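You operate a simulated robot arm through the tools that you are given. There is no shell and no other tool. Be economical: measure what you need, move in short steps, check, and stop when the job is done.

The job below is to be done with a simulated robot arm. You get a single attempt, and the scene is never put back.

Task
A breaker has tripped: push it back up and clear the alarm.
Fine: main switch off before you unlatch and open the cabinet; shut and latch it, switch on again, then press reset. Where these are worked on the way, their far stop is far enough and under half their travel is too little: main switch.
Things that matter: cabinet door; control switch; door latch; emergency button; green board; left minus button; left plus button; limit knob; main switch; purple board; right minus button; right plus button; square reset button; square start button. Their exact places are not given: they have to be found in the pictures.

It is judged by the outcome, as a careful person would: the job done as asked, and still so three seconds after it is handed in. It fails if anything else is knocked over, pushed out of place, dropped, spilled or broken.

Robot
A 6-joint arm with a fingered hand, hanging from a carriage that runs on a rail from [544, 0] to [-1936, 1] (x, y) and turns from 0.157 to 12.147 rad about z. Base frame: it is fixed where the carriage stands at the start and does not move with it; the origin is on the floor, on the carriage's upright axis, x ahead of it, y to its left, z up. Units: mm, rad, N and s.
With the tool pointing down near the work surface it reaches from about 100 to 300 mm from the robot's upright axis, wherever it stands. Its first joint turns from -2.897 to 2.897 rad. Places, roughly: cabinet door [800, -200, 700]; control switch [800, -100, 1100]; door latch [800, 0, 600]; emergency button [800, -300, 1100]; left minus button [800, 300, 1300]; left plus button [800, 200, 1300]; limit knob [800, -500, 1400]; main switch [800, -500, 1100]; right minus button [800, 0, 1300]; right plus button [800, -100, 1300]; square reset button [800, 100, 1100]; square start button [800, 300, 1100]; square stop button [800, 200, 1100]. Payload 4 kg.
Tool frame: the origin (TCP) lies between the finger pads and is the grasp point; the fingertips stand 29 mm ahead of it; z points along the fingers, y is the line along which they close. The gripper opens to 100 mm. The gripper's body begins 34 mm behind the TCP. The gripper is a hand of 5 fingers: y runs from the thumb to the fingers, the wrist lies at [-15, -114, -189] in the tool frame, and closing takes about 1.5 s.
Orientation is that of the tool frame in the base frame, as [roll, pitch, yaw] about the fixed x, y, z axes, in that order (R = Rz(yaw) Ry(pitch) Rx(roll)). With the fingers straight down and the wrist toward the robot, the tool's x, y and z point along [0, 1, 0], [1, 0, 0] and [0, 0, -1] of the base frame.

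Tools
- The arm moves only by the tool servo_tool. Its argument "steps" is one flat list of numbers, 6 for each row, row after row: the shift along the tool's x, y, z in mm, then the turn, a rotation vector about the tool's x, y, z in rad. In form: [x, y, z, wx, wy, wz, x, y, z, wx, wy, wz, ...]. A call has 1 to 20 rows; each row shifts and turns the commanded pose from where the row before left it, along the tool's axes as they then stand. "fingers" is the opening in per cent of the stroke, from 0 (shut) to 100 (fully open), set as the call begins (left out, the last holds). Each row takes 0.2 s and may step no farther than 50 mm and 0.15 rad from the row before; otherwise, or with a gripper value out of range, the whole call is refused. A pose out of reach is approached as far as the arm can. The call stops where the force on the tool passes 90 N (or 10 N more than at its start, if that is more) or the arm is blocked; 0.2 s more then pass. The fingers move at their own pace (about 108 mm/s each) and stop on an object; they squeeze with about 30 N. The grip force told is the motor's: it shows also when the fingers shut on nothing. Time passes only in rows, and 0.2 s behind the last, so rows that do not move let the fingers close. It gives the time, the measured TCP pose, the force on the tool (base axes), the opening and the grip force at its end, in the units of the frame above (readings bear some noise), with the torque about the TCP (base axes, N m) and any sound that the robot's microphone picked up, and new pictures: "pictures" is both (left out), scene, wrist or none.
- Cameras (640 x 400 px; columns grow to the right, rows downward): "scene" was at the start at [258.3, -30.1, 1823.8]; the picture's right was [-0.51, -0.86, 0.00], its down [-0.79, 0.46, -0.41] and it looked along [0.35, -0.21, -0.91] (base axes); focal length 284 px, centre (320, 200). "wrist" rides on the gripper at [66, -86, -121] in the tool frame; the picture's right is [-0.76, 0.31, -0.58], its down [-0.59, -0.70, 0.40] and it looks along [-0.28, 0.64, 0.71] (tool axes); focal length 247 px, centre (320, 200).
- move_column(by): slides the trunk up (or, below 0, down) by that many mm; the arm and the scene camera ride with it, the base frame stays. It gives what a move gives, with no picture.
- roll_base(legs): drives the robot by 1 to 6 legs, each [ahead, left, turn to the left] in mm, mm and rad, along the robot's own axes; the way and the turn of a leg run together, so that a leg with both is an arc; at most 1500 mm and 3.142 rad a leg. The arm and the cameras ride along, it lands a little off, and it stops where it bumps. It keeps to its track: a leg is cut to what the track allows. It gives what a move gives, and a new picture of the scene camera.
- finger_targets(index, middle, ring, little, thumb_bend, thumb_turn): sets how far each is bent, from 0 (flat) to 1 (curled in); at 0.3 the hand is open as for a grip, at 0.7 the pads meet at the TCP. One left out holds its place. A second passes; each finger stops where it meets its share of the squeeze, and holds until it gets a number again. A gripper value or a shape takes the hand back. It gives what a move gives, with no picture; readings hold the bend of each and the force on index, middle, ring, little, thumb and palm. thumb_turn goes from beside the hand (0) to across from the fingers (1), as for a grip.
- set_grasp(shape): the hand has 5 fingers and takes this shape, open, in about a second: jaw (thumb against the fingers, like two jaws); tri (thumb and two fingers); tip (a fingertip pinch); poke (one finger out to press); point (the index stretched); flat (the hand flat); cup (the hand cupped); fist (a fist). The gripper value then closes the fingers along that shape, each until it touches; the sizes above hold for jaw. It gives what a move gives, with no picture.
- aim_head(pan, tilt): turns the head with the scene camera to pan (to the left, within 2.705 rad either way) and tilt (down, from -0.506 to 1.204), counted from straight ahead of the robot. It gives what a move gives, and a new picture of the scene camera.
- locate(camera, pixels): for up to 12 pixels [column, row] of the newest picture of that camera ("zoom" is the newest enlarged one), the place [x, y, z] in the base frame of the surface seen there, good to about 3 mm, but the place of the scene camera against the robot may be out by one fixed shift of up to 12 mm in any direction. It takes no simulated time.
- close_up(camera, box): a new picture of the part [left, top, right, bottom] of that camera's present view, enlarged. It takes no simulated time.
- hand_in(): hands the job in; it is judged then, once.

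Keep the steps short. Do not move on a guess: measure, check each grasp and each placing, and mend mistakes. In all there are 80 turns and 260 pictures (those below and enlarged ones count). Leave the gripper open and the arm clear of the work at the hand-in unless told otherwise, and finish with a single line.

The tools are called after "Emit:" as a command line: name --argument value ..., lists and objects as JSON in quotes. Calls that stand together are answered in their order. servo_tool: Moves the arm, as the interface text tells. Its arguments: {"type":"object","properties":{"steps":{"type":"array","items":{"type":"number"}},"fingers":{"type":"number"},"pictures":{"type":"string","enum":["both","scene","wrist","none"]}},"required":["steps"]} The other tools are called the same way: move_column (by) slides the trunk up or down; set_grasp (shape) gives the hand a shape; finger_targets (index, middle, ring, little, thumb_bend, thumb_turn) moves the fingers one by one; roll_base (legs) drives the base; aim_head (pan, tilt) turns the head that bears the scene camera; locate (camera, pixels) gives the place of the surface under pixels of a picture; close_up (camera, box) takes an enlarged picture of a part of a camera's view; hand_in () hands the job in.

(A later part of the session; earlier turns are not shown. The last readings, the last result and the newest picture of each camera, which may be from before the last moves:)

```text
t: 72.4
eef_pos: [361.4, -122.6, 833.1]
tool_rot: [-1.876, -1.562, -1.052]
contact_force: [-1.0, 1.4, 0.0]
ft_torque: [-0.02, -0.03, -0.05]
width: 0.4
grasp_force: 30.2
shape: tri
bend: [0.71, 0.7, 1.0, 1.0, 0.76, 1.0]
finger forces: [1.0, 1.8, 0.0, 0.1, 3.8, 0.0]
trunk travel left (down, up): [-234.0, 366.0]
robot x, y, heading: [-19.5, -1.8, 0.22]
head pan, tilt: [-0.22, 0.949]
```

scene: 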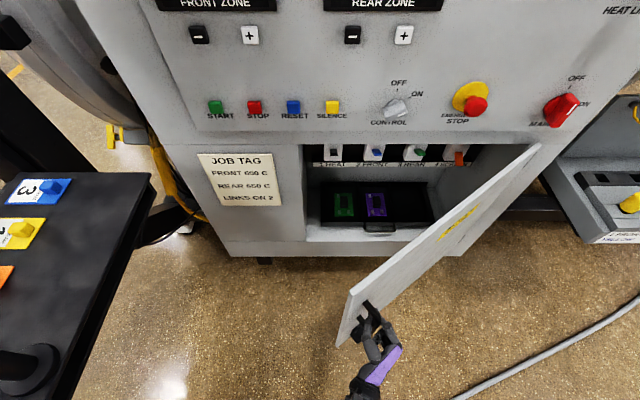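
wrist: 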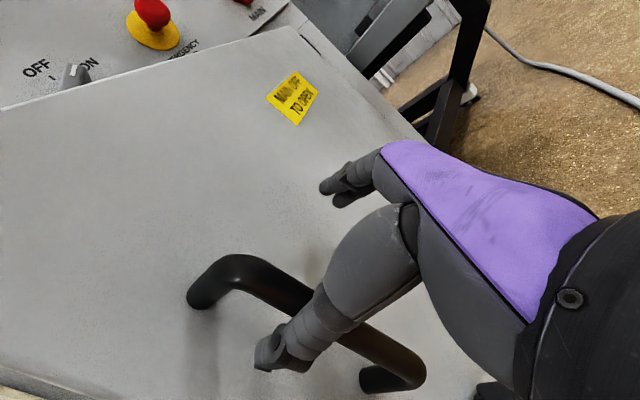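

Door ≈0.75 rad. Now open the fingers partly, ease right, and back the base off to release.

Emit:
servo_tool --steps '[0, 0, 0, 0, 0, 0, 0, 0, 0, 0, 0, 0, 0, 0, 0, 0, 0, 0, 0, 0, 0, 0, 0, 0]' --fingers 80 --pictures "scene"

Emit:
close_up --camera "scene" --box '[310, 280, 438, 360]'

```text
t: 73.4
eef_pos: [362.3, -122.1, 832.8]
tool_rot: [-1.381, -1.561, -1.546]
contact_force: [-0.1, 0.0, -0.3]
ft_torque: [0.02, 0.05, -0.02]
width: 80.0
grasp_force: 0.0
shape: tri
bend: [0.38, 0.33, 0.99, 1.0, 0.31, 0.99]
finger forces: [0.1, 0.1, 0.0, 0.1, 0.0, 0.0]
trunk travel left (down, up): [-234.0, 366.0]
robot x, y, heading: [-11.3, -2.4, 0.221]
head pan, tilt: [-0.22, 0.949]
```

scene: 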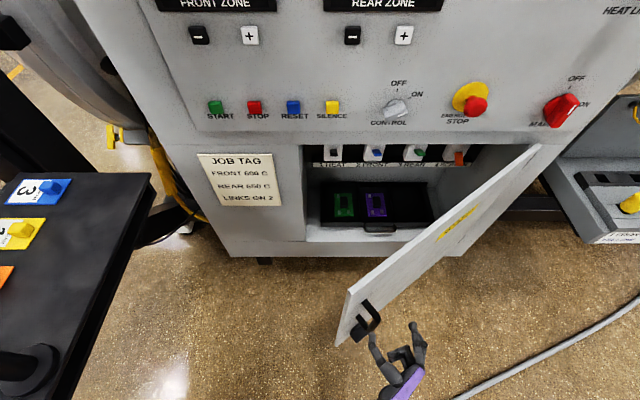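

```text
5.00 times, centred on (374, 320) of scene
```

zoom: 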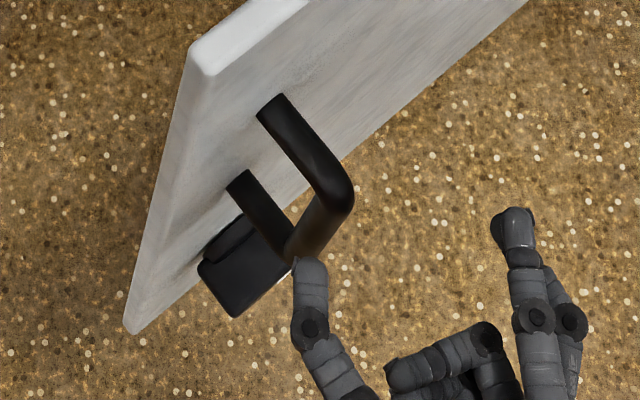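

The handle had slipped free already; the door stands at ≈0.65 rad. Back the base 100 mm, set the point shape, and go left around the door edge.

Emit:
roll_base --legs '[[-98, 21.5, 0]]'

Emit:
set_grasp --shape "point"

Emit:
servo_tool --steps '[0, -37, 8.2, 0, 0, 0, 0, -37, 8.2, 0, 0, 0, 0, -37, 8.2, 0, 0, 0, 0, -37, 8.2, 0, 0, 0, 0, -37, 8.2, 0, 0, 0, 0, 0, 0, 0, 0, 0]' --pictures "scene"

Emit:
locate --camera "scene" --pixels '[[320, 200]]'

```text
t: 74.5
eef_pos: [260.6, -122.9, 833.7]
tool_rot: [-1.883, -1.562, -1.043]
contact_force: [0.1, -0.6, -0.3]
ft_torque: [-0.01, 0.03, 0.03]
width: 79.6
grasp_force: 0.2
shape: tri
bend: [0.38, 0.33, 0.99, 1.0, 0.3, 0.99]
finger forces: [0.0, 0.0, 0.1, 0.0, 0.0, 0.0]
trunk travel left (down, up): [-234.0, 366.0]
robot x, y, heading: [-115.4, -2.9, 0.215]
head pan, tilt: [-0.22, 0.949]
```

scene: 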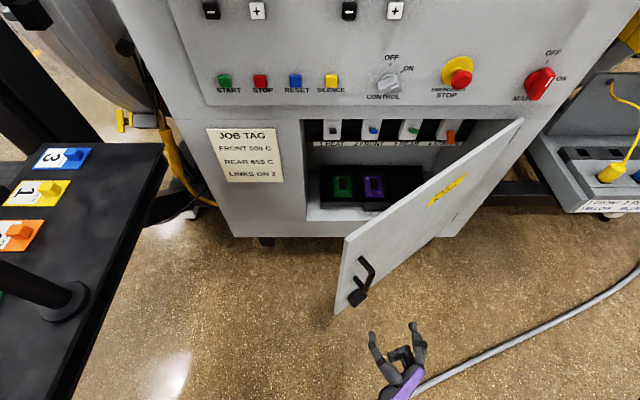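

```text
t: 75.4
eef_pos: [260.9, -122.1, 833.4]
tool_rot: [-1.528, -1.562, -1.398]
contact_force: [-0.4, 0.3, 0.2]
ft_torque: [0.01, 0.02, 0.01]
width: 93.2
grasp_force: 0.2
shape: point
bend: [0.2, 1.0, 0.99, 1.0, 1.0, 0.87]
finger forces: [0.0, 0.0, 0.0, 0.0, 0.0, 0.0]
trunk travel left (down, up): [-234.0, 366.0]
robot x, y, heading: [-115.7, -0.5, 0.221]
head pan, tilt: [-0.22, 0.949]
```

```text
t: 76.8
eef_pos: [263.5, 64.6, 836.0]
tool_rot: [-1.886, -1.563, -1.039]
contact_force: [0.6, -0.1, -0.5]
ft_torque: [-0.01, 0.04, -0.03]
width: 93.1
grasp_force: 0.1
shape: point
bend: [0.2, 1.0, 0.99, 1.0, 1.0, 0.87]
finger forces: [0.0, 0.0, 0.0, 0.0, 0.0, 0.1]
out of reach, approached as far as the arm can: row 5
trunk travel left (down, up): [-234.0, 366.0]
robot x, y, heading: [-116.2, 1.2, 0.215]
head pan, tilt: [-0.22, 0.949]
```

scene: 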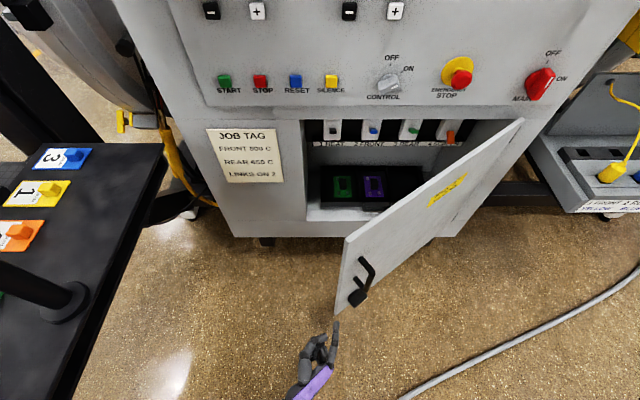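

```text
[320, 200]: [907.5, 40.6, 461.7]
```

Emit:
locate --camera "scene" --pixels '[[347, 240], [337, 305], [345, 250], [337, 324], [335, 335], [365, 290]]'

```text
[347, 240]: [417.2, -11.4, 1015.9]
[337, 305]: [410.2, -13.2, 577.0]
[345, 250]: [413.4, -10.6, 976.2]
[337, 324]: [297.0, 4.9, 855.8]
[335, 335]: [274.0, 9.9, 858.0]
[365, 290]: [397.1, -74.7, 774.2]
```

Edge at (415, −12), tip at (300, 4). Shift left 20 mm and go forward 150 mm past the edge.

Emit:
servo_tool --steps '[0, 2, 20, 0, 0, 0, 0, -22, 5, 0, 0, 0, 0, 7, 33, 0, 0, 0, 0, 8, 36, 0, 0, 0, 0, 8, 36, 0, 0, 0, 0, 5, 22, 0, 0, 0, 0, 0, 0, 0, 0, 0]' --pictures "scene"

```text
t: 78.4
eef_pos: [415.1, 90.7, 832.4]
tool_rot: [-1.608, -1.563, -1.32]
contact_force: [-0.2, 0.0, 0.2]
ft_torque: [0.01, -0.04, -0.03]
width: 92.9
grasp_force: 0.1
shape: point
bend: [0.2, 1.0, 0.99, 1.0, 1.0, 0.87]
finger forces: [0.0, 0.0, 0.0, 0.0, 0.1, 0.1]
trunk travel left (down, up): [-234.0, 366.0]
robot x, y, heading: [-117.0, -1.4, 0.221]
head pan, tilt: [-0.22, 0.949]
```

scene: 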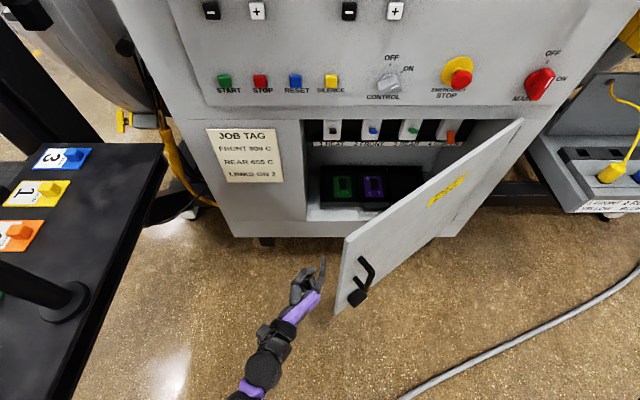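

Finger is inside the edge. Sweep right and back to push the door open.

Emit:
servo_tool --steps '[0, 19.5, -4, 0, 0, 0, 0, 19.5, -4, 0, 0, 0, 0, 17, -12, 0, 0, 0, 0, 17, -14, 0, 0, 0, 0, 17, -14, 0, 0, 0, 0, 17, -14, 0, 0, 0, 0, 17, -14, 0, 0, 0, 0, 17, -14, 0, 0, 0]' --pictures "scene"

```text
t: 80.2
eef_pos: [358.5, -67.2, 832.2]
tool_rot: [-1.689, -1.561, -1.238]
contact_force: [0.7, 0.8, -0.6]
ft_torque: [0.06, 0.0, 0.01]
width: 93.0
grasp_force: 0.1
shape: point
bend: [0.2, 1.0, 0.99, 1.0, 1.0, 0.87]
finger forces: [0.0, 0.1, 0.0, 0.0, 0.0, 0.0]
trunk travel left (down, up): [-234.0, 366.0]
robot x, y, heading: [-117.6, 0.5, 0.222]
head pan, tilt: [-0.22, 0.949]
```

scene: 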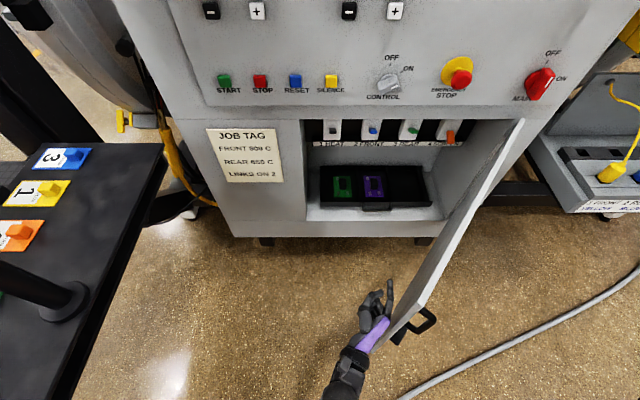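

Opening smoothly. Sweep further by turning the base right 0.45 rad.

Emit:
roll_base --legs '[[0, 0, -0.25], [0, 0, -0.2]]'

```text
t: 82.3
eef_pos: [281.7, -268.1, 832.8]
tool_rot: [-1.573, -1.562, -1.808]
contact_force: [-0.3, 0.3, -0.3]
ft_torque: [0.01, 0.01, -0.01]
width: 93.2
grasp_force: 0.0
shape: point
bend: [0.2, 1.0, 0.99, 1.0, 1.0, 0.87]
finger forces: [0.1, 0.0, 0.1, 0.0, 0.0, 0.0]
trunk travel left (down, up): [-234.0, 366.0]
robot x, y, heading: [-114.8, -1.6, -0.232]
head pan, tilt: [-0.22, 0.949]
```

scene: 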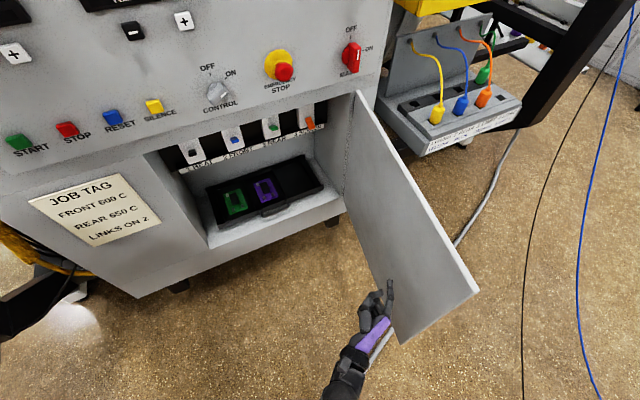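

Emit:
locate --camera "scene" --pixels '[[474, 292], [402, 338], [390, 285], [360, 98], [310, 120], [309, 124], [306, 118], [275, 125]]'

Emit:
close_up --camera "scene" --box '[170, 90, 346, 200]'

```text
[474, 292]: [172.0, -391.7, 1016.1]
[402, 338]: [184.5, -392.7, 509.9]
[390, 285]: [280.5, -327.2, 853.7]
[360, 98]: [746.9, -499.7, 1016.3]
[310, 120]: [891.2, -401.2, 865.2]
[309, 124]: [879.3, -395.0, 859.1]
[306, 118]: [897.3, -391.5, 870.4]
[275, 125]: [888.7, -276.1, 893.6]
```

```text
3.64 times, centred on (258, 145) of scene
```

zoom: 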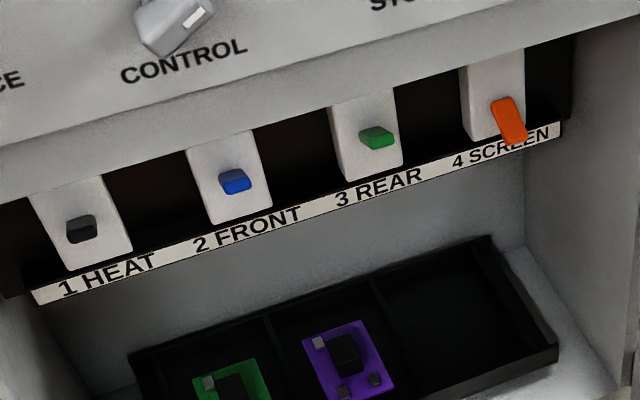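

Breaker 4 (SCREEN, orange) points down; its tip is near (880, −397, 858). The door is open ≈80°, enough. Return the base to heading 0, lower the trunk 100 and measure around the breaker.

Emit:
roll_base --legs '[[0, 0, 0.232]]'

Emit:
move_column --by -100

Emit:
servo_tool --steps '[30, 0, 0, 0, 0, 0, 30, 0, 0, 0, 0, 0, 28, 0, 0, 0, 0, 0, 0, 0, 0, 0, 0, 0]' --pictures "none"

Emit:
aim_head --pan -0.5 --tilt 0.6

Emit:
close_up --camera "scene" --box '[280, 120, 440, 220]'

```text
t: 83.5
eef_pos: [332.0, -170.3, 832.1]
tool_rot: [-1.636, -1.562, -1.515]
contact_force: [-0.6, -0.5, -0.5]
ft_torque: [-0.03, 0.0, 0.01]
width: 93.2
grasp_force: 0.0
shape: point
bend: [0.2, 1.0, 0.99, 1.0, 1.0, 0.87]
finger forces: [0.0, 0.1, 0.1, 0.0, 0.0, 0.0]
trunk travel left (down, up): [-234.0, 366.0]
robot x, y, heading: [-111.4, -1.3, -0.001]
head pan, tilt: [-0.22, 0.949]
```

scene: 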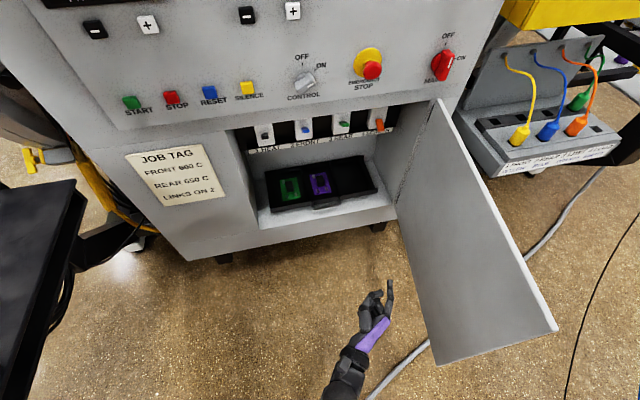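

```text
t: 84.8
eef_pos: [332.4, -170.0, 733.2]
tool_rot: [-1.563, -1.563, -1.589]
contact_force: [0.5, 0.4, -0.1]
ft_torque: [0.02, -0.01, -0.04]
width: 93.2
grasp_force: 0.1
shape: point
bend: [0.2, 1.0, 0.99, 1.0, 1.0, 0.87]
finger forces: [0.0, 0.1, 0.0, 0.1, 0.1, 0.1]
trunk travel left (down, up): [-134.0, 466.0]
robot x, y, heading: [-115.9, -4.1, -0.009]
head pan, tilt: [-0.22, 0.949]
```

```text
t: 85.8
eef_pos: [333.9, -170.4, 822.0]
tool_rot: [-1.822, -1.563, -1.327]
contact_force: [-0.1, 0.3, -0.7]
ft_torque: [0.0, -0.02, -0.01]
width: 93.1
grasp_force: 0.0
shape: point
bend: [0.2, 1.0, 0.99, 1.0, 1.0, 0.87]
finger forces: [0.1, 0.0, 0.0, 0.0, 0.0, 0.0]
trunk travel left (down, up): [-134.0, 466.0]
robot x, y, heading: [-114.1, 2.9, -0.003]
head pan, tilt: [-0.22, 0.949]
```

```text
t: 86.6
eef_pos: [333.7, -168.4, 822.2]
tool_rot: [-1.561, -1.563, -1.589]
contact_force: [0.7, 1.7, 1.0]
ft_torque: [-0.01, -0.01, 0.0]
width: 93.0
grasp_force: 0.0
shape: point
bend: [0.2, 1.0, 0.99, 1.0, 1.0, 0.87]
finger forces: [0.1, 0.0, 0.0, 0.0, 0.1, 0.0]
trunk travel left (down, up): [-134.0, 466.0]
robot x, y, heading: [-117.1, 3.9, -0.006]
head pan, tilt: [-0.499, 0.6]
```

scene: 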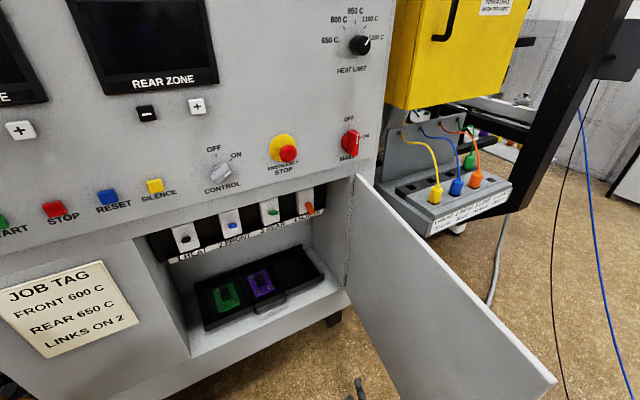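

```text
4.00 times, centred on (360, 170) of scene
```

zoom: 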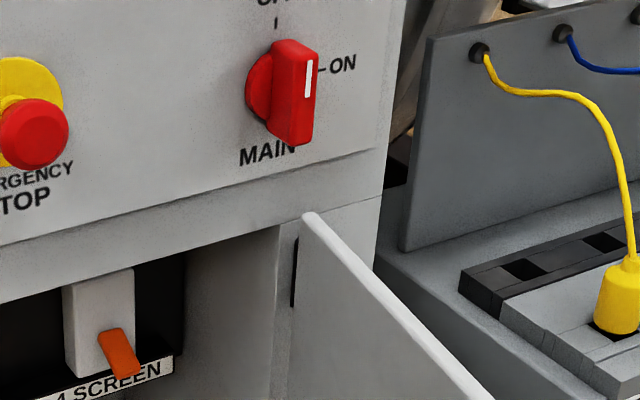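

Emit:
close_up --camera "scene" --box '[220, 180, 348, 260]'

Emit:
locate --camera "zoom" --pixels '[[432, 120], [445, 135], [460, 155], [400, 90], [250, 160], [270, 165], [400, 205], [480, 180], [450, 230], [410, 40], [600, 220]]'

```text
5.00 times, centred on (284, 220) of scene
```

zoom: 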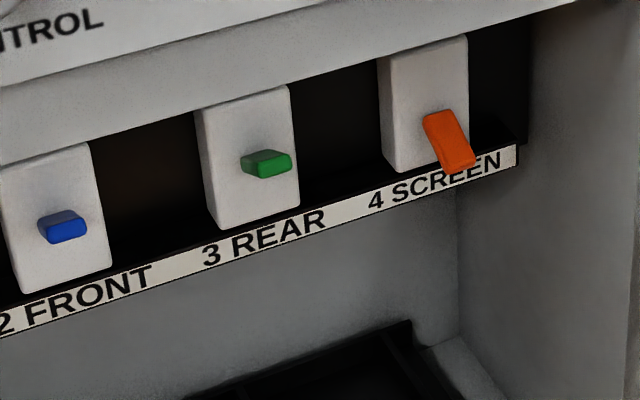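

```text
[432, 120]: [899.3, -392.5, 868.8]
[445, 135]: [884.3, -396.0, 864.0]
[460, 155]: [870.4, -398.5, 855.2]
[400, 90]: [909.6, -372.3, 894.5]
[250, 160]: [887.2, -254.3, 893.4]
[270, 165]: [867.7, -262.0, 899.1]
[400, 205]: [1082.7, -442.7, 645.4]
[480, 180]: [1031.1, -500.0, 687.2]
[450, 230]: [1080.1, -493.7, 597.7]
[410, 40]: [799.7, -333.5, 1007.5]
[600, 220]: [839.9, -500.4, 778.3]
```

Breaker lever tip ≈(868, −399, 850). Drive ahead 400 mm (tip stays outside the cabinet), then shift right 168 mm and slightly down.

Emit:
roll_base --legs '[[400, 0, 0]]'

Emit:
servo_tool --steps '[-4, 34, 0, 0, 0, 0, -4, 34, 0, 0, 0, 0, -4, 34, 0, 0, 0, 0, 0, 34, 0, 0, 0, 0, 0, 32, 0, 0, 0, 0, 0, 0, 0, 0, 0, 0]' --pictures "scene"

```text
t: 89.1
eef_pos: [721.9, -166.0, 821.7]
tool_rot: [-1.618, -1.562, -1.523]
contact_force: [-0.2, 0.4, -0.1]
ft_torque: [-0.03, 0.0, 0.01]
width: 93.3
grasp_force: 0.1
shape: point
bend: [0.2, 1.0, 0.99, 1.0, 1.0, 0.87]
finger forces: [0.0, 0.0, 0.0, 0.0, 0.0, 0.0]
trunk travel left (down, up): [-134.0, 466.0]
robot x, y, heading: [270.6, -1.9, 0.001]
head pan, tilt: [-0.499, 0.6]
```

scene: 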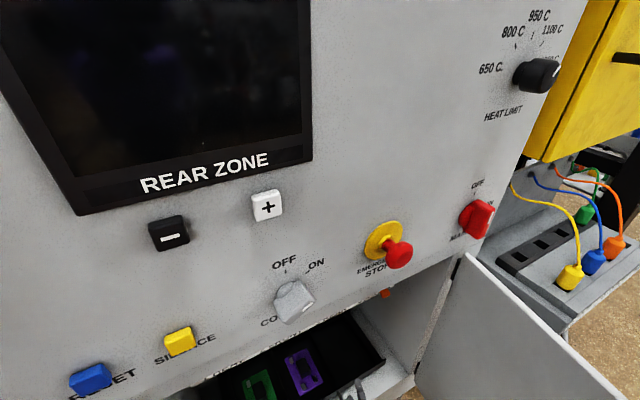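

```text
t: 90.5
eef_pos: [722.6, -332.3, 810.1]
tool_rot: [-1.398, -1.564, -1.747]
contact_force: [0.8, 0.5, -0.6]
ft_torque: [0.0, 0.01, -0.04]
width: 93.1
grasp_force: 0.1
shape: point
bend: [0.2, 1.0, 0.99, 1.0, 1.0, 0.87]
finger forces: [0.0, 0.0, 0.0, 0.0, 0.0, 0.0]
trunk travel left (down, up): [-134.0, 466.0]
robot x, y, heading: [273.5, 0.6, 0.002]
head pan, tilt: [-0.499, 0.6]
```

scene: 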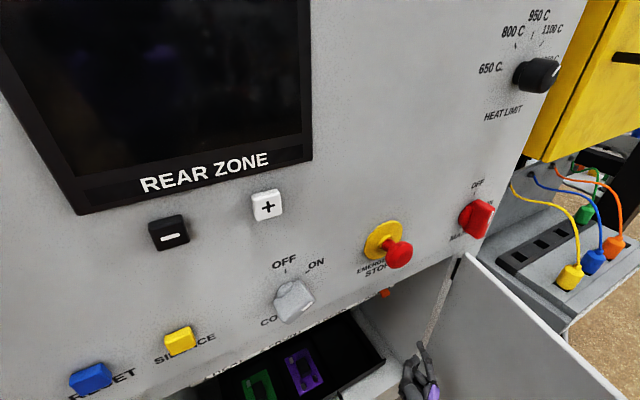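

In position. Advance 90 mm into the opening and check with both cameras.

Emit:
servo_tool --steps '[0, 2, 30, 0, 0, 0, 0, 2, 30, 0, 0, 0, 0, 0, 30, 0, 0, 0, 0, 0, 0, 0, 0, 0]' --pictures "both"

Emit:
close_up --camera "wrist" --box '[200, 80, 440, 230]'

Emit:
close_up --camera "scene" --box '[340, 270, 468, 350]'

```text
t: 91.5
eef_pos: [811.1, -337.9, 806.5]
tool_rot: [-1.746, -1.562, -1.397]
contact_force: [0.3, -0.2, 0.3]
ft_torque: [-0.02, 0.0, -0.01]
width: 93.1
grasp_force: 0.0
shape: point
bend: [0.2, 1.0, 0.99, 1.0, 1.0, 0.87]
finger forces: [0.1, 0.0, 0.0, 0.1, 0.0, 0.1]
trunk travel left (down, up): [-134.0, 466.0]
robot x, y, heading: [267.8, -0.0, 0.001]
head pan, tilt: [-0.499, 0.6]
```

scene: 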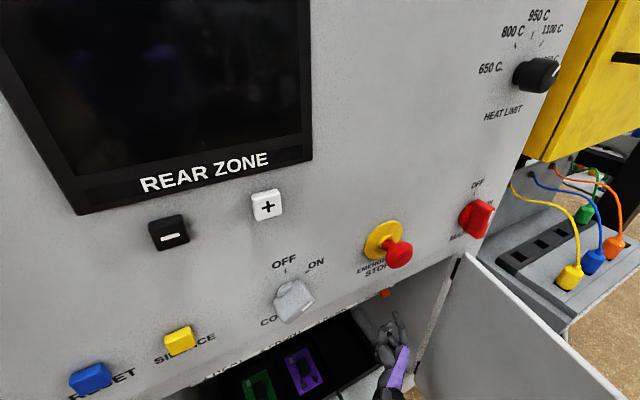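
wrist: 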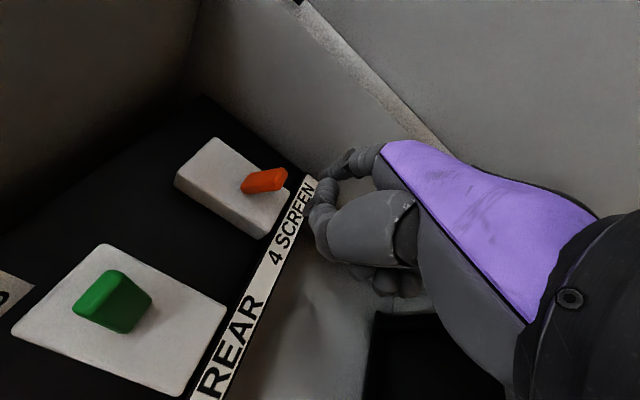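

```text
2.67 times, centred on (320, 155) of wrist
```

zoom: 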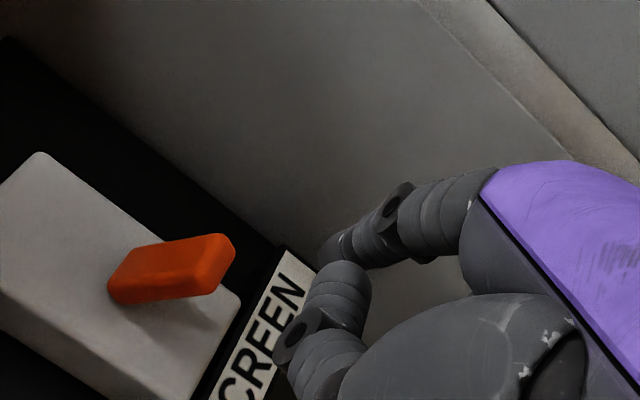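

```text
5.00 times, centred on (404, 310) of scene
```

zoom: 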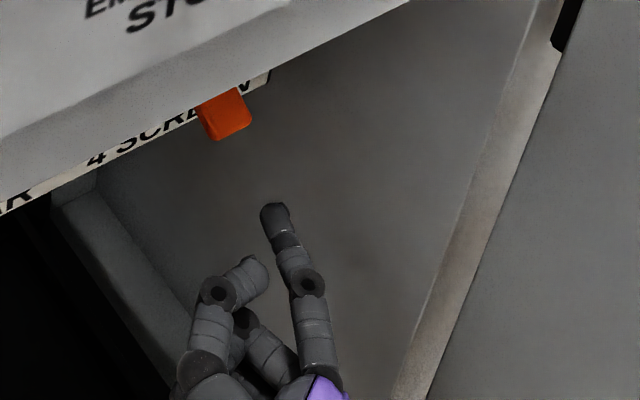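

Emit:
locate --camera "scene" --pixels '[[385, 293], [384, 297], [395, 312], [396, 317], [375, 300]]'

Emit:
locate --camera "wrist" --pixels '[[284, 172], [275, 185], [250, 185], [300, 200], [293, 225], [265, 275], [230, 180]]'

```text
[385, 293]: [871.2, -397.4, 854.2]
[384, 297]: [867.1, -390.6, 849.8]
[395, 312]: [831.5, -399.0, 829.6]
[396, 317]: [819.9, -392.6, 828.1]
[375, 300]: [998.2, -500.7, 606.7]
```

```text
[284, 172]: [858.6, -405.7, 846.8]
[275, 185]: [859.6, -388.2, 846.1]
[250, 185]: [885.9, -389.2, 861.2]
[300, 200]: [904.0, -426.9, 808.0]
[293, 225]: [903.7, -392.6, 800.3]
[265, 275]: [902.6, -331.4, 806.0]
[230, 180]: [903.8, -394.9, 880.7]
```

Finger tip (833, −399, top 830), lever underside ≈842 at x 860–870. Advance 45 mm under it, then raise.

Emit:
servo_tool --steps '[0, 0, 23, 0, 0, 0, 0, 0, 22, 0, 0, 0, 0, 0, 0, 0, 0, 0]' --pictures "wrist"

Emit:
close_up --camera "scene" --box '[340, 270, 468, 350]'

```text
t: 92.3
eef_pos: [855.8, -339.0, 809.0]
tool_rot: [-1.702, -1.562, -1.439]
contact_force: [-1.0, -0.5, -0.6]
ft_torque: [0.01, -0.02, -0.01]
width: 93.1
grasp_force: 0.0
shape: point
bend: [0.2, 1.0, 0.99, 1.0, 1.0, 0.87]
finger forces: [0.1, 0.1, 0.1, 0.1, 0.0, 0.0]
trunk travel left (down, up): [-134.0, 466.0]
robot x, y, heading: [267.5, -0.8, 0.001]
head pan, tilt: [-0.499, 0.6]
```

wrist: 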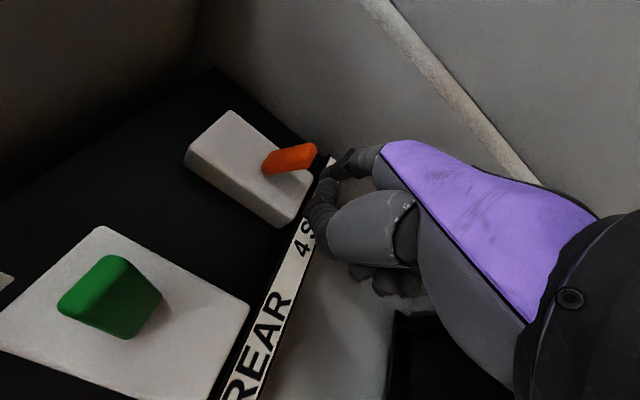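

```text
5.00 times, centred on (404, 310) of scene
```

zoom: 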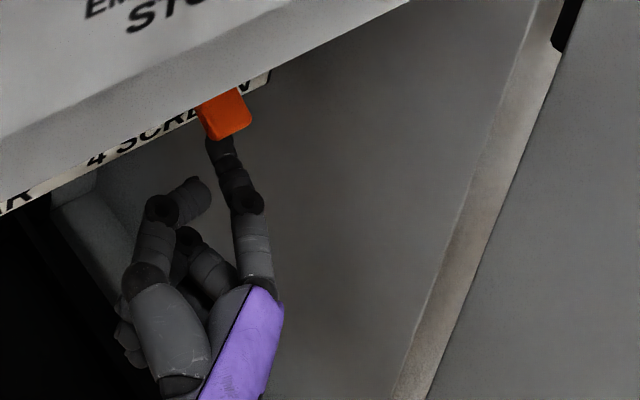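

Finger is under the orange lever. Raise in 8 mm steps.

Emit:
servo_tool --steps '[8, 0, 0, 0, 0, 0, 8, 0, 0, 0, 0, 0, 8, 0, 0, 0, 0, 0, 8, 0, 0, 0, 0, 0, 8, 0, 0, 0, 0, 0, 8, 0, 0, 0, 0, 0]' --pictures "wrist"

Emit:
close_up --camera "wrist" --box '[200, 80, 440, 230]'

```text
t: 93.7
eef_pos: [857.0, -338.4, 856.9]
tool_rot: [-1.757, -1.562, -1.385]
contact_force: [-0.1, 0.2, 0.7]
ft_torque: [0.04, -0.03, 0.01]
width: 0.0
grasp_force: 0.0
shape: point
bend: [0.2, 1.0, 0.99, 1.0, 1.0, 0.87]
finger forces: [0.0, 0.1, 0.1, 0.0, 0.0, 0.0]
trunk travel left (down, up): [-134.0, 466.0]
robot x, y, heading: [270.5, 0.1, 0.002]
head pan, tilt: [-0.499, 0.6]
```

wrist: 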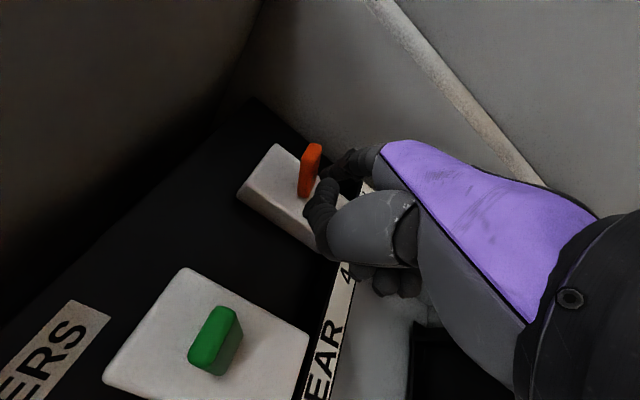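

```text
2.67 times, centred on (320, 155) of wrist
```

zoom: 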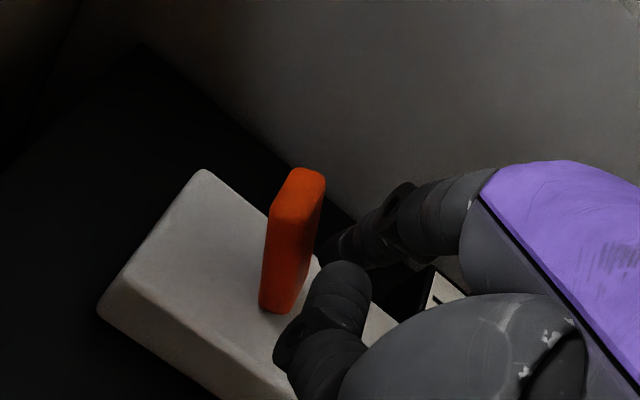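

It swung up. Raise a bit more to seat it, watching the force.

Emit:
servo_tool --steps '[5, 0, 0, 0, 0, 0, 5, 0, 0, 0, 0, 0, 4, 0, 0, 0, 0, 0]' --pictures "none"

Emit:
servo_tool --steps '[-20, 0, 0, 0, 0, 0, -25, 0, 0, 0, 0, 0, -14, 0, -10, 0, 0, 0, 0, 0, -40, 0, 0, 0, 0, 0, 0, 0, 0, 0]' --pictures "wrist"

Emit:
locate --camera "wrist" --pixels '[[250, 185], [100, 300]]'

```text
t: 94.5
eef_pos: [856.8, -338.3, 869.4]
tool_rot: [-2.041, -1.56, -1.102]
contact_force: [-0.8, 0.5, -4.9]
ft_torque: [0.32, 0.07, -0.02]
width: 93.1
grasp_force: 0.1
shape: point
bend: [0.2, 1.0, 0.99, 1.0, 1.0, 0.87]
finger forces: [4.7, 0.0, 0.0, 0.0, 0.1, 0.0]
trunk travel left (down, up): [-134.0, 466.0]
robot x, y, heading: [270.1, -3.0, 0.002]
head pan, tilt: [-0.499, 0.6]
```

```text
t: 95.7
eef_pos: [806.2, -337.7, 812.7]
tool_rot: [-1.528, -1.564, -1.614]
contact_force: [-0.5, -0.7, 0.1]
ft_torque: [-0.06, 0.01, -0.02]
width: 0.1
grasp_force: 0.0
shape: point
bend: [0.2, 1.0, 0.99, 1.0, 1.0, 0.87]
finger forces: [0.0, 0.0, 0.0, 0.0, 0.0, 0.1]
trunk travel left (down, up): [-134.0, 466.0]
robot x, y, heading: [269.9, 2.7, 0.007]
head pan, tilt: [-0.499, 0.6]
```

wrist: 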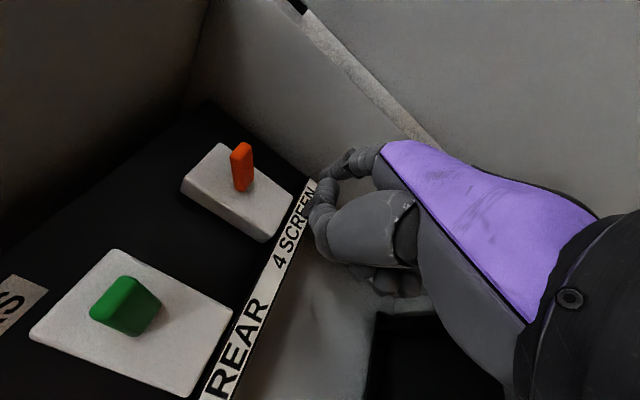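

```text
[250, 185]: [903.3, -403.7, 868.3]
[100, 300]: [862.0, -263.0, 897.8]
```

Breaker 4 is up against its stop (≈5 N) and stays. Withdraw from the cabinet, move left clear of the door, and back away along the rail.

Emit:
servo_tool --steps '[0, 0, -45, 0, 0, 0, 0, 0, -45, 0, 0, 0, 0, -35, -10, 0, 0, 0, 0, -45, 0, 0, 0, 0, 0, -45, 0, 0, 0, 0, 0, -45, 0, 0, 0, 0]' --pictures "none"

Emit:
set_grasp --shape "fist"

Emit:
roll_base --legs '[[-620, 0, 0]]'

```text
t: 97.1
eef_pos: [708.1, -167.3, 813.4]
tool_rot: [-1.712, -1.562, -1.431]
contact_force: [0.4, -0.4, 0.2]
ft_torque: [0.02, 0.01, -0.03]
width: 0.1
grasp_force: 0.1
shape: point
bend: [0.2, 1.0, 0.99, 1.0, 1.0, 0.87]
finger forces: [0.0, 0.0, 0.0, 0.0, 0.0, 0.0]
trunk travel left (down, up): [-134.0, 466.0]
robot x, y, heading: [270.1, -0.0, 0.006]
head pan, tilt: [-0.499, 0.6]
```

```text
t: 98.0
eef_pos: [707.9, -167.5, 814.2]
tool_rot: [-1.792, -1.561, -1.351]
contact_force: [0.3, 0.0, -0.1]
ft_torque: [0.0, -0.01, -0.01]
width: 0.0
grasp_force: 0.0
shape: fist
bend: [0.99, 1.0, 0.99, 1.0, 0.89, 0.84]
finger forces: [0.0, 0.0, 0.1, 0.1, 0.0, 0.0]
trunk travel left (down, up): [-134.0, 466.0]
robot x, y, heading: [267.7, -0.1, 0.006]
head pan, tilt: [-0.499, 0.6]
```

```text
t: 101.4
eef_pos: [96.1, -172.7, 813.4]
tool_rot: [-1.837, -1.561, -1.314]
contact_force: [0.9, -0.4, -0.8]
ft_torque: [-0.04, 0.0, 0.02]
width: 0.2
grasp_force: 0.0
shape: fist
bend: [0.99, 1.0, 0.99, 1.0, 0.89, 0.84]
finger forces: [0.1, 0.1, 0.1, 0.1, 0.0, 0.1]
trunk travel left (down, up): [-134.0, 466.0]
robot x, y, heading: [-338.8, 1.3, -0.008]
head pan, tilt: [-0.499, 0.6]
```

scene: 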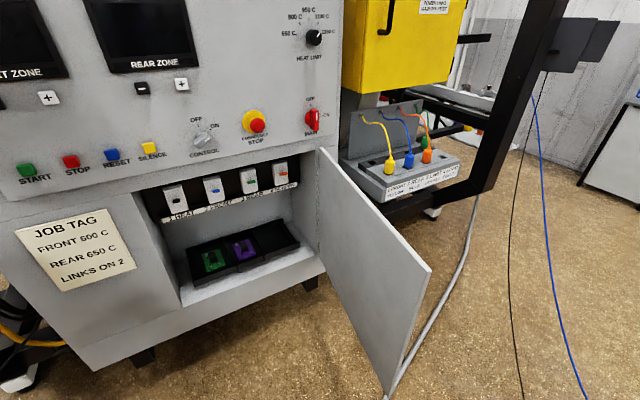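

All four breakers look up. Now move the fist right, past the front of the door edge.

Emit:
servo_tool --steps '[0, 40, 0, 0, 0, 0, 0, 40, 0, 0, 0, 0, 0, 40, 0, 0, 0, 0, 0, 40, 0, 0, 0, 0, 0, 40, 0, 0, 0, 0, 0, 40, 0, 0, 0, 0, 0, 40, 0, 0, 0, 0, 0, 40, 0, 0, 0, 0]' --pictures "none"

Emit:
aim_head --pan -0.8 --tilt 0.8

```text
t: 103.2
eef_pos: [93.2, -490.8, 811.5]
tool_rot: [-1.465, -1.564, -1.685]
contact_force: [-0.3, 1.0, -0.3]
ft_torque: [0.0, -0.02, -0.02]
width: 0.0
grasp_force: 0.1
shape: fist
bend: [0.99, 1.0, 0.99, 1.0, 0.89, 0.84]
finger forces: [0.0, 0.0, 0.1, 0.0, 0.0, 0.0]
trunk travel left (down, up): [-134.0, 466.0]
robot x, y, heading: [-341.2, -0.3, -0.005]
head pan, tilt: [-0.499, 0.6]
```

```text
t: 104.0
eef_pos: [92.2, -489.3, 811.0]
tool_rot: [-1.742, -1.561, -1.411]
contact_force: [-0.5, -0.1, 0.5]
ft_torque: [0.01, 0.01, 0.0]
width: 0.0
grasp_force: 0.1
shape: fist
bend: [0.99, 1.0, 0.99, 1.0, 0.89, 0.84]
finger forces: [0.0, 0.0, 0.0, 0.1, 0.0, 0.0]
trunk travel left (down, up): [-134.0, 466.0]
robot x, y, heading: [-340.8, -0.1, -0.006]
head pan, tilt: [-0.799, 0.799]
```

scene: 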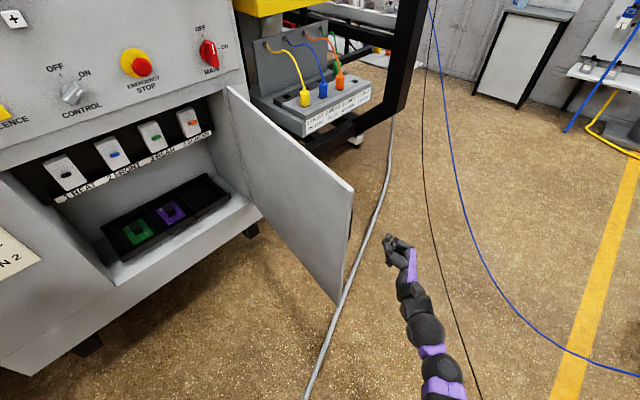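

Emit:
locate --camera "scene" --pixels '[[351, 195], [343, 290], [387, 238], [400, 240], [390, 258], [348, 235]]'

Emit:
close_up --camera "scene" --box '[320, 180, 448, 260]'

```text
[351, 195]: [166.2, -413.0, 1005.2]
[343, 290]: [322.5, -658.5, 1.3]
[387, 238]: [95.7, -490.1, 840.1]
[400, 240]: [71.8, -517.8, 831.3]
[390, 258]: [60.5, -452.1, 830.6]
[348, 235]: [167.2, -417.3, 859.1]
```

```text
5.00 times, centred on (384, 220) of scene
```

zoom: 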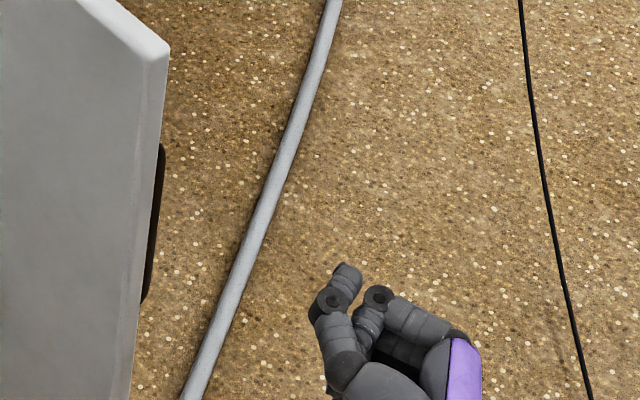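

Edge at (167, −415); the handle bar sits near (216, −465). Move 45 mm further right, then drive ahead 140 mm so the fist is outside the door.

Emit:
servo_tool --steps '[0, 25, 0, 0, 0, 0, 0, 25, 0, 0, 0, 0, 0, 0, 0, 0, 0, 0]' --pictures "none"

Emit:
roll_base --legs '[[140, 0, 0]]'

```text
t: 104.8
eef_pos: [92.4, -540.2, 808.8]
tool_rot: [-1.626, -1.562, -1.525]
contact_force: [0.4, -0.8, 0.7]
ft_torque: [0.01, 0.02, 0.01]
width: 0.0
grasp_force: 0.1
shape: fist
bend: [0.99, 1.0, 0.99, 1.0, 0.89, 0.84]
finger forces: [0.0, 0.0, 0.0, 0.0, 0.0, 0.1]
trunk travel left (down, up): [-134.0, 466.0]
robot x, y, heading: [-343.8, 1.5, -0.011]
head pan, tilt: [-0.799, 0.799]
```

```text
t: 106.2
eef_pos: [235.4, -539.9, 810.7]
tool_rot: [-1.571, -1.562, -1.582]
contact_force: [-0.3, -0.2, -0.1]
ft_torque: [-0.02, 0.01, -0.05]
width: 0.0
grasp_force: 0.0
shape: fist
bend: [0.99, 1.0, 0.99, 1.0, 0.89, 0.84]
finger forces: [0.1, 0.0, 0.1, 0.0, 0.0, 0.0]
trunk travel left (down, up): [-134.0, 466.0]
robot x, y, heading: [-199.0, -0.4, -0.01]
head pan, tilt: [-0.799, 0.799]
```

scene: 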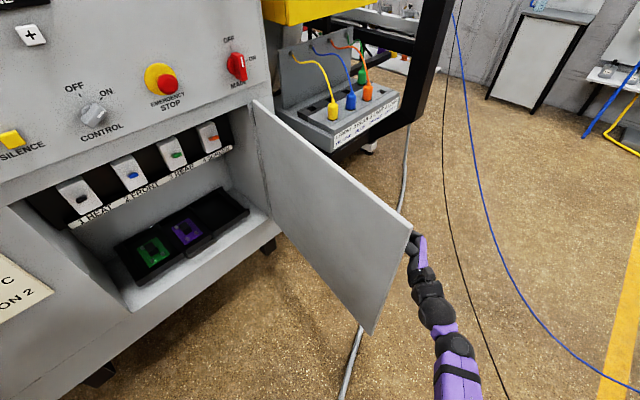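

Fist is on the outer side. Sweep left to push the door toward closing.

Emit:
servo_tool --steps '[0, -25, 0, 0, 0, 0, 0, -25, 0, 0, 0, 0, 0, -25, 2, 0, 0, 0, 0, -25, 4, 0, 0, 0, 0, -25, 6, 0, 0, 0, 0, -25, 6, 0, 0, 0, 0, -25, 8, 0, 0, 0, 0, -25, 8, 0, 0, 0, 0, -25, 8, 0, 0, 0, 0, -25, 8, 0, 0, 0]' --pictures "scene"

```text
t: 108.3
eef_pos: [284.9, -288.9, 813.0]
tool_rot: [-1.712, -1.562, -1.44]
contact_force: [-0.3, 0.3, 0.8]
ft_torque: [0.01, 0.01, -0.01]
width: 0.0
grasp_force: 0.1
shape: fist
bend: [0.99, 1.0, 0.99, 1.0, 0.89, 0.83]
finger forces: [0.1, 0.0, 0.0, 0.0, 0.1, 0.0]
trunk travel left (down, up): [-134.0, 466.0]
robot x, y, heading: [-198.7, 1.1, -0.005]
head pan, tilt: [-0.799, 0.799]
```

scene: 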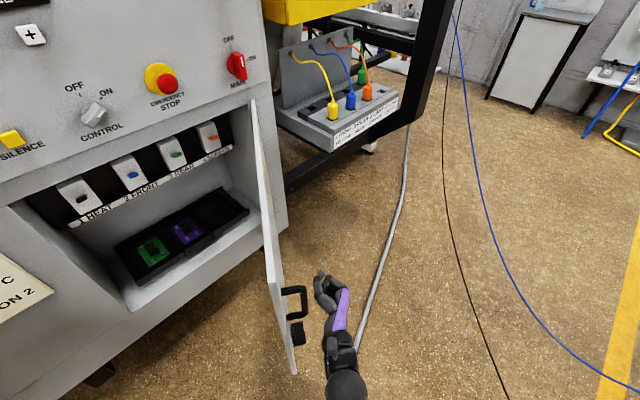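

Door at ~60°. Sweep left another 130 mm, then drive ahead to push it toward closed.

Emit:
servo_tool --steps '[0, -25, 5, 0, 0, 0, 0, -25, 5, 0, 0, 0, 0, -25, 5, 0, 0, 0, 0, -25, 5, 0, 0, 0, 0, -25, 5, 0, 0, 0, 0, -15, 0, 0, 0, 0]' --pictures "none"

Emit:
roll_base --legs '[[150, 0, 0], [150, 0, 0]]'

Emit:
aim_head --pan -0.3 --tilt 0.9

```text
t: 109.8
eef_pos: [313.3, -149.9, 812.5]
tool_rot: [-1.635, -1.562, -1.517]
contact_force: [0.5, -0.3, -0.3]
ft_torque: [0.02, 0.0, 0.01]
width: 0.1
grasp_force: 0.0
shape: fist
bend: [0.99, 1.0, 0.99, 1.0, 0.89, 0.83]
finger forces: [0.0, 0.1, 0.0, 0.0, 0.0, 0.0]
trunk travel left (down, up): [-134.0, 466.0]
robot x, y, heading: [-201.9, 2.8, -0.008]
head pan, tilt: [-0.799, 0.799]
```

```text
t: 112.1
eef_pos: [615.1, -155.0, 812.6]
tool_rot: [-1.602, -1.561, -1.56]
contact_force: [-0.1, 0.0, -0.6]
ft_torque: [0.02, 0.01, 0.0]
width: 0.0
grasp_force: 0.1
shape: fist
bend: [0.99, 1.0, 0.99, 1.0, 0.89, 0.83]
finger forces: [0.1, 0.0, 0.1, 0.0, 0.1, 0.1]
trunk travel left (down, up): [-134.0, 466.0]
robot x, y, heading: [106.8, -1.9, -0.017]
head pan, tilt: [-0.799, 0.799]
```

scene: 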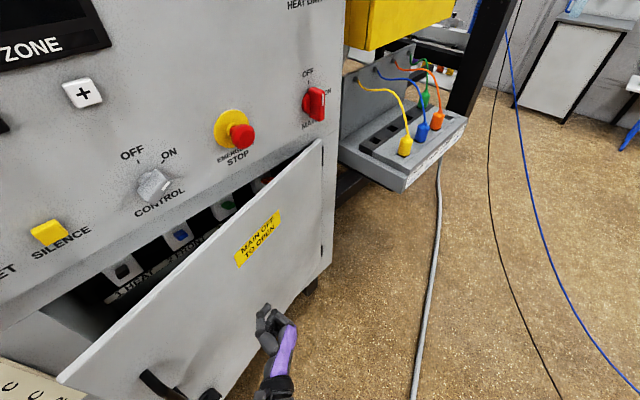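

```text
t: 113.0
eef_pos: [616.1, -156.8, 812.6]
tool_rot: [-1.433, -1.562, -1.73]
contact_force: [-0.3, 0.5, 0.3]
ft_torque: [-0.01, -0.01, -0.01]
width: 0.0
grasp_force: 0.0
shape: fist
bend: [0.99, 1.0, 0.99, 1.0, 0.89, 0.83]
finger forces: [0.1, 0.1, 0.1, 0.0, 0.0, 0.1]
trunk travel left (down, up): [-134.0, 466.0]
robot x, y, heading: [107.1, -0.2, -0.016]
head pan, tilt: [-0.3, 0.901]
```

scene: 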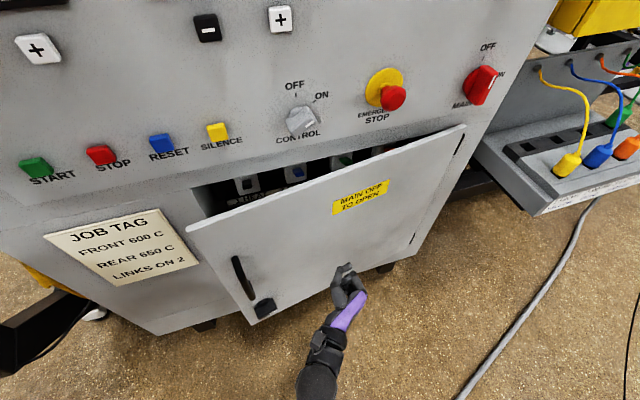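

Nearly closed. Drive 120 mm more, then press gently with the arm.

Emit:
roll_base --legs '[[120, 0, 0]]'

Emit:
servo_tool --steps '[0, 0, 12, 0, 0, 0, 0, 0, 12, 0, 0, 0, 0, 0, 10, 0, 0, 0, 0, 0, 8, 0, 0, 0, 0, 0, 6, 0, 0, 0]' --pictures "scene"

```text
t: 114.3
eef_pos: [730.8, -155.5, 812.2]
tool_rot: [-1.745, -1.562, -1.416]
contact_force: [0.4, 0.3, 0.1]
ft_torque: [-0.02, 0.06, -0.03]
width: 0.0
grasp_force: 0.0
shape: fist
bend: [0.99, 1.0, 0.99, 1.0, 0.89, 0.83]
finger forces: [0.0, 0.0, 0.0, 0.0, 0.0, 0.1]
trunk travel left (down, up): [-134.0, 466.0]
robot x, y, heading: [219.8, -1.8, -0.013]
head pan, tilt: [-0.3, 0.901]
```

scene: 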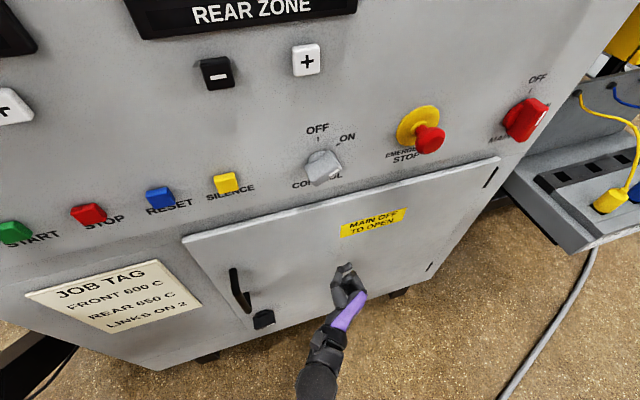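

```text
t: 115.5
eef_pos: [771.9, -155.0, 811.3]
tool_rot: [-1.828, -1.563, -1.333]
contact_force: [-16.9, 6.3, 2.8]
ft_torque: [-0.13, -0.34, -0.08]
width: 0.1
grasp_force: 0.0
shape: fist
bend: [0.99, 1.0, 0.99, 1.0, 0.9, 0.82]
finger forces: [0.1, 0.0, 0.0, 0.0, 19.3, 0.1]
trunk travel left (down, up): [-134.0, 466.0]
robot x, y, heading: [218.5, -0.2, -0.017]
head pan, tilt: [-0.3, 0.901]
```

scene: 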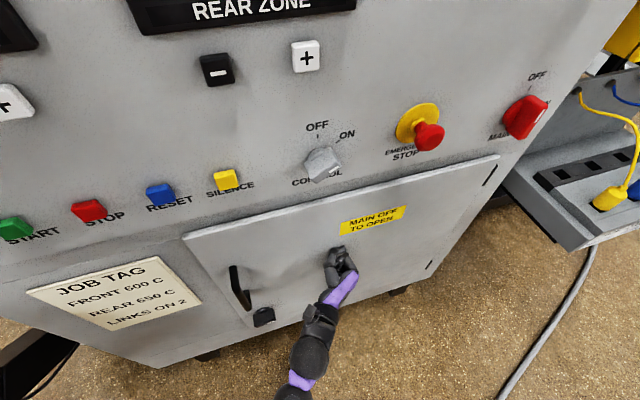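

17 N resistance: door against its frame. Verify the door face position.

Emit:
locate --camera "scene" --pixels '[[200, 245], [225, 290], [210, 255], [300, 235], [440, 180], [262, 314], [265, 318]]'

Emit:
close_up --camera "scene" --box '[170, 220, 298, 340]'

```text
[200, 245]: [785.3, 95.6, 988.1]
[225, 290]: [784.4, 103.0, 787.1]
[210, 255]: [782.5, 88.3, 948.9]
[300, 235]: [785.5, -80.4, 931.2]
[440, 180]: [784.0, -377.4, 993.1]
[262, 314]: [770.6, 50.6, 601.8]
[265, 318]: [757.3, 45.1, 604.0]
```

```text
3.33 times, centred on (234, 280) of scene
```

zoom: 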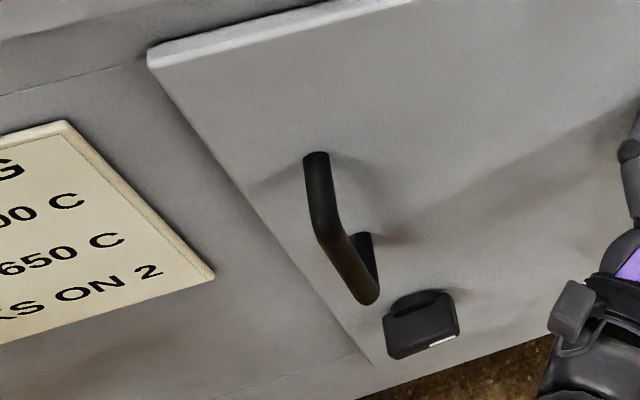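

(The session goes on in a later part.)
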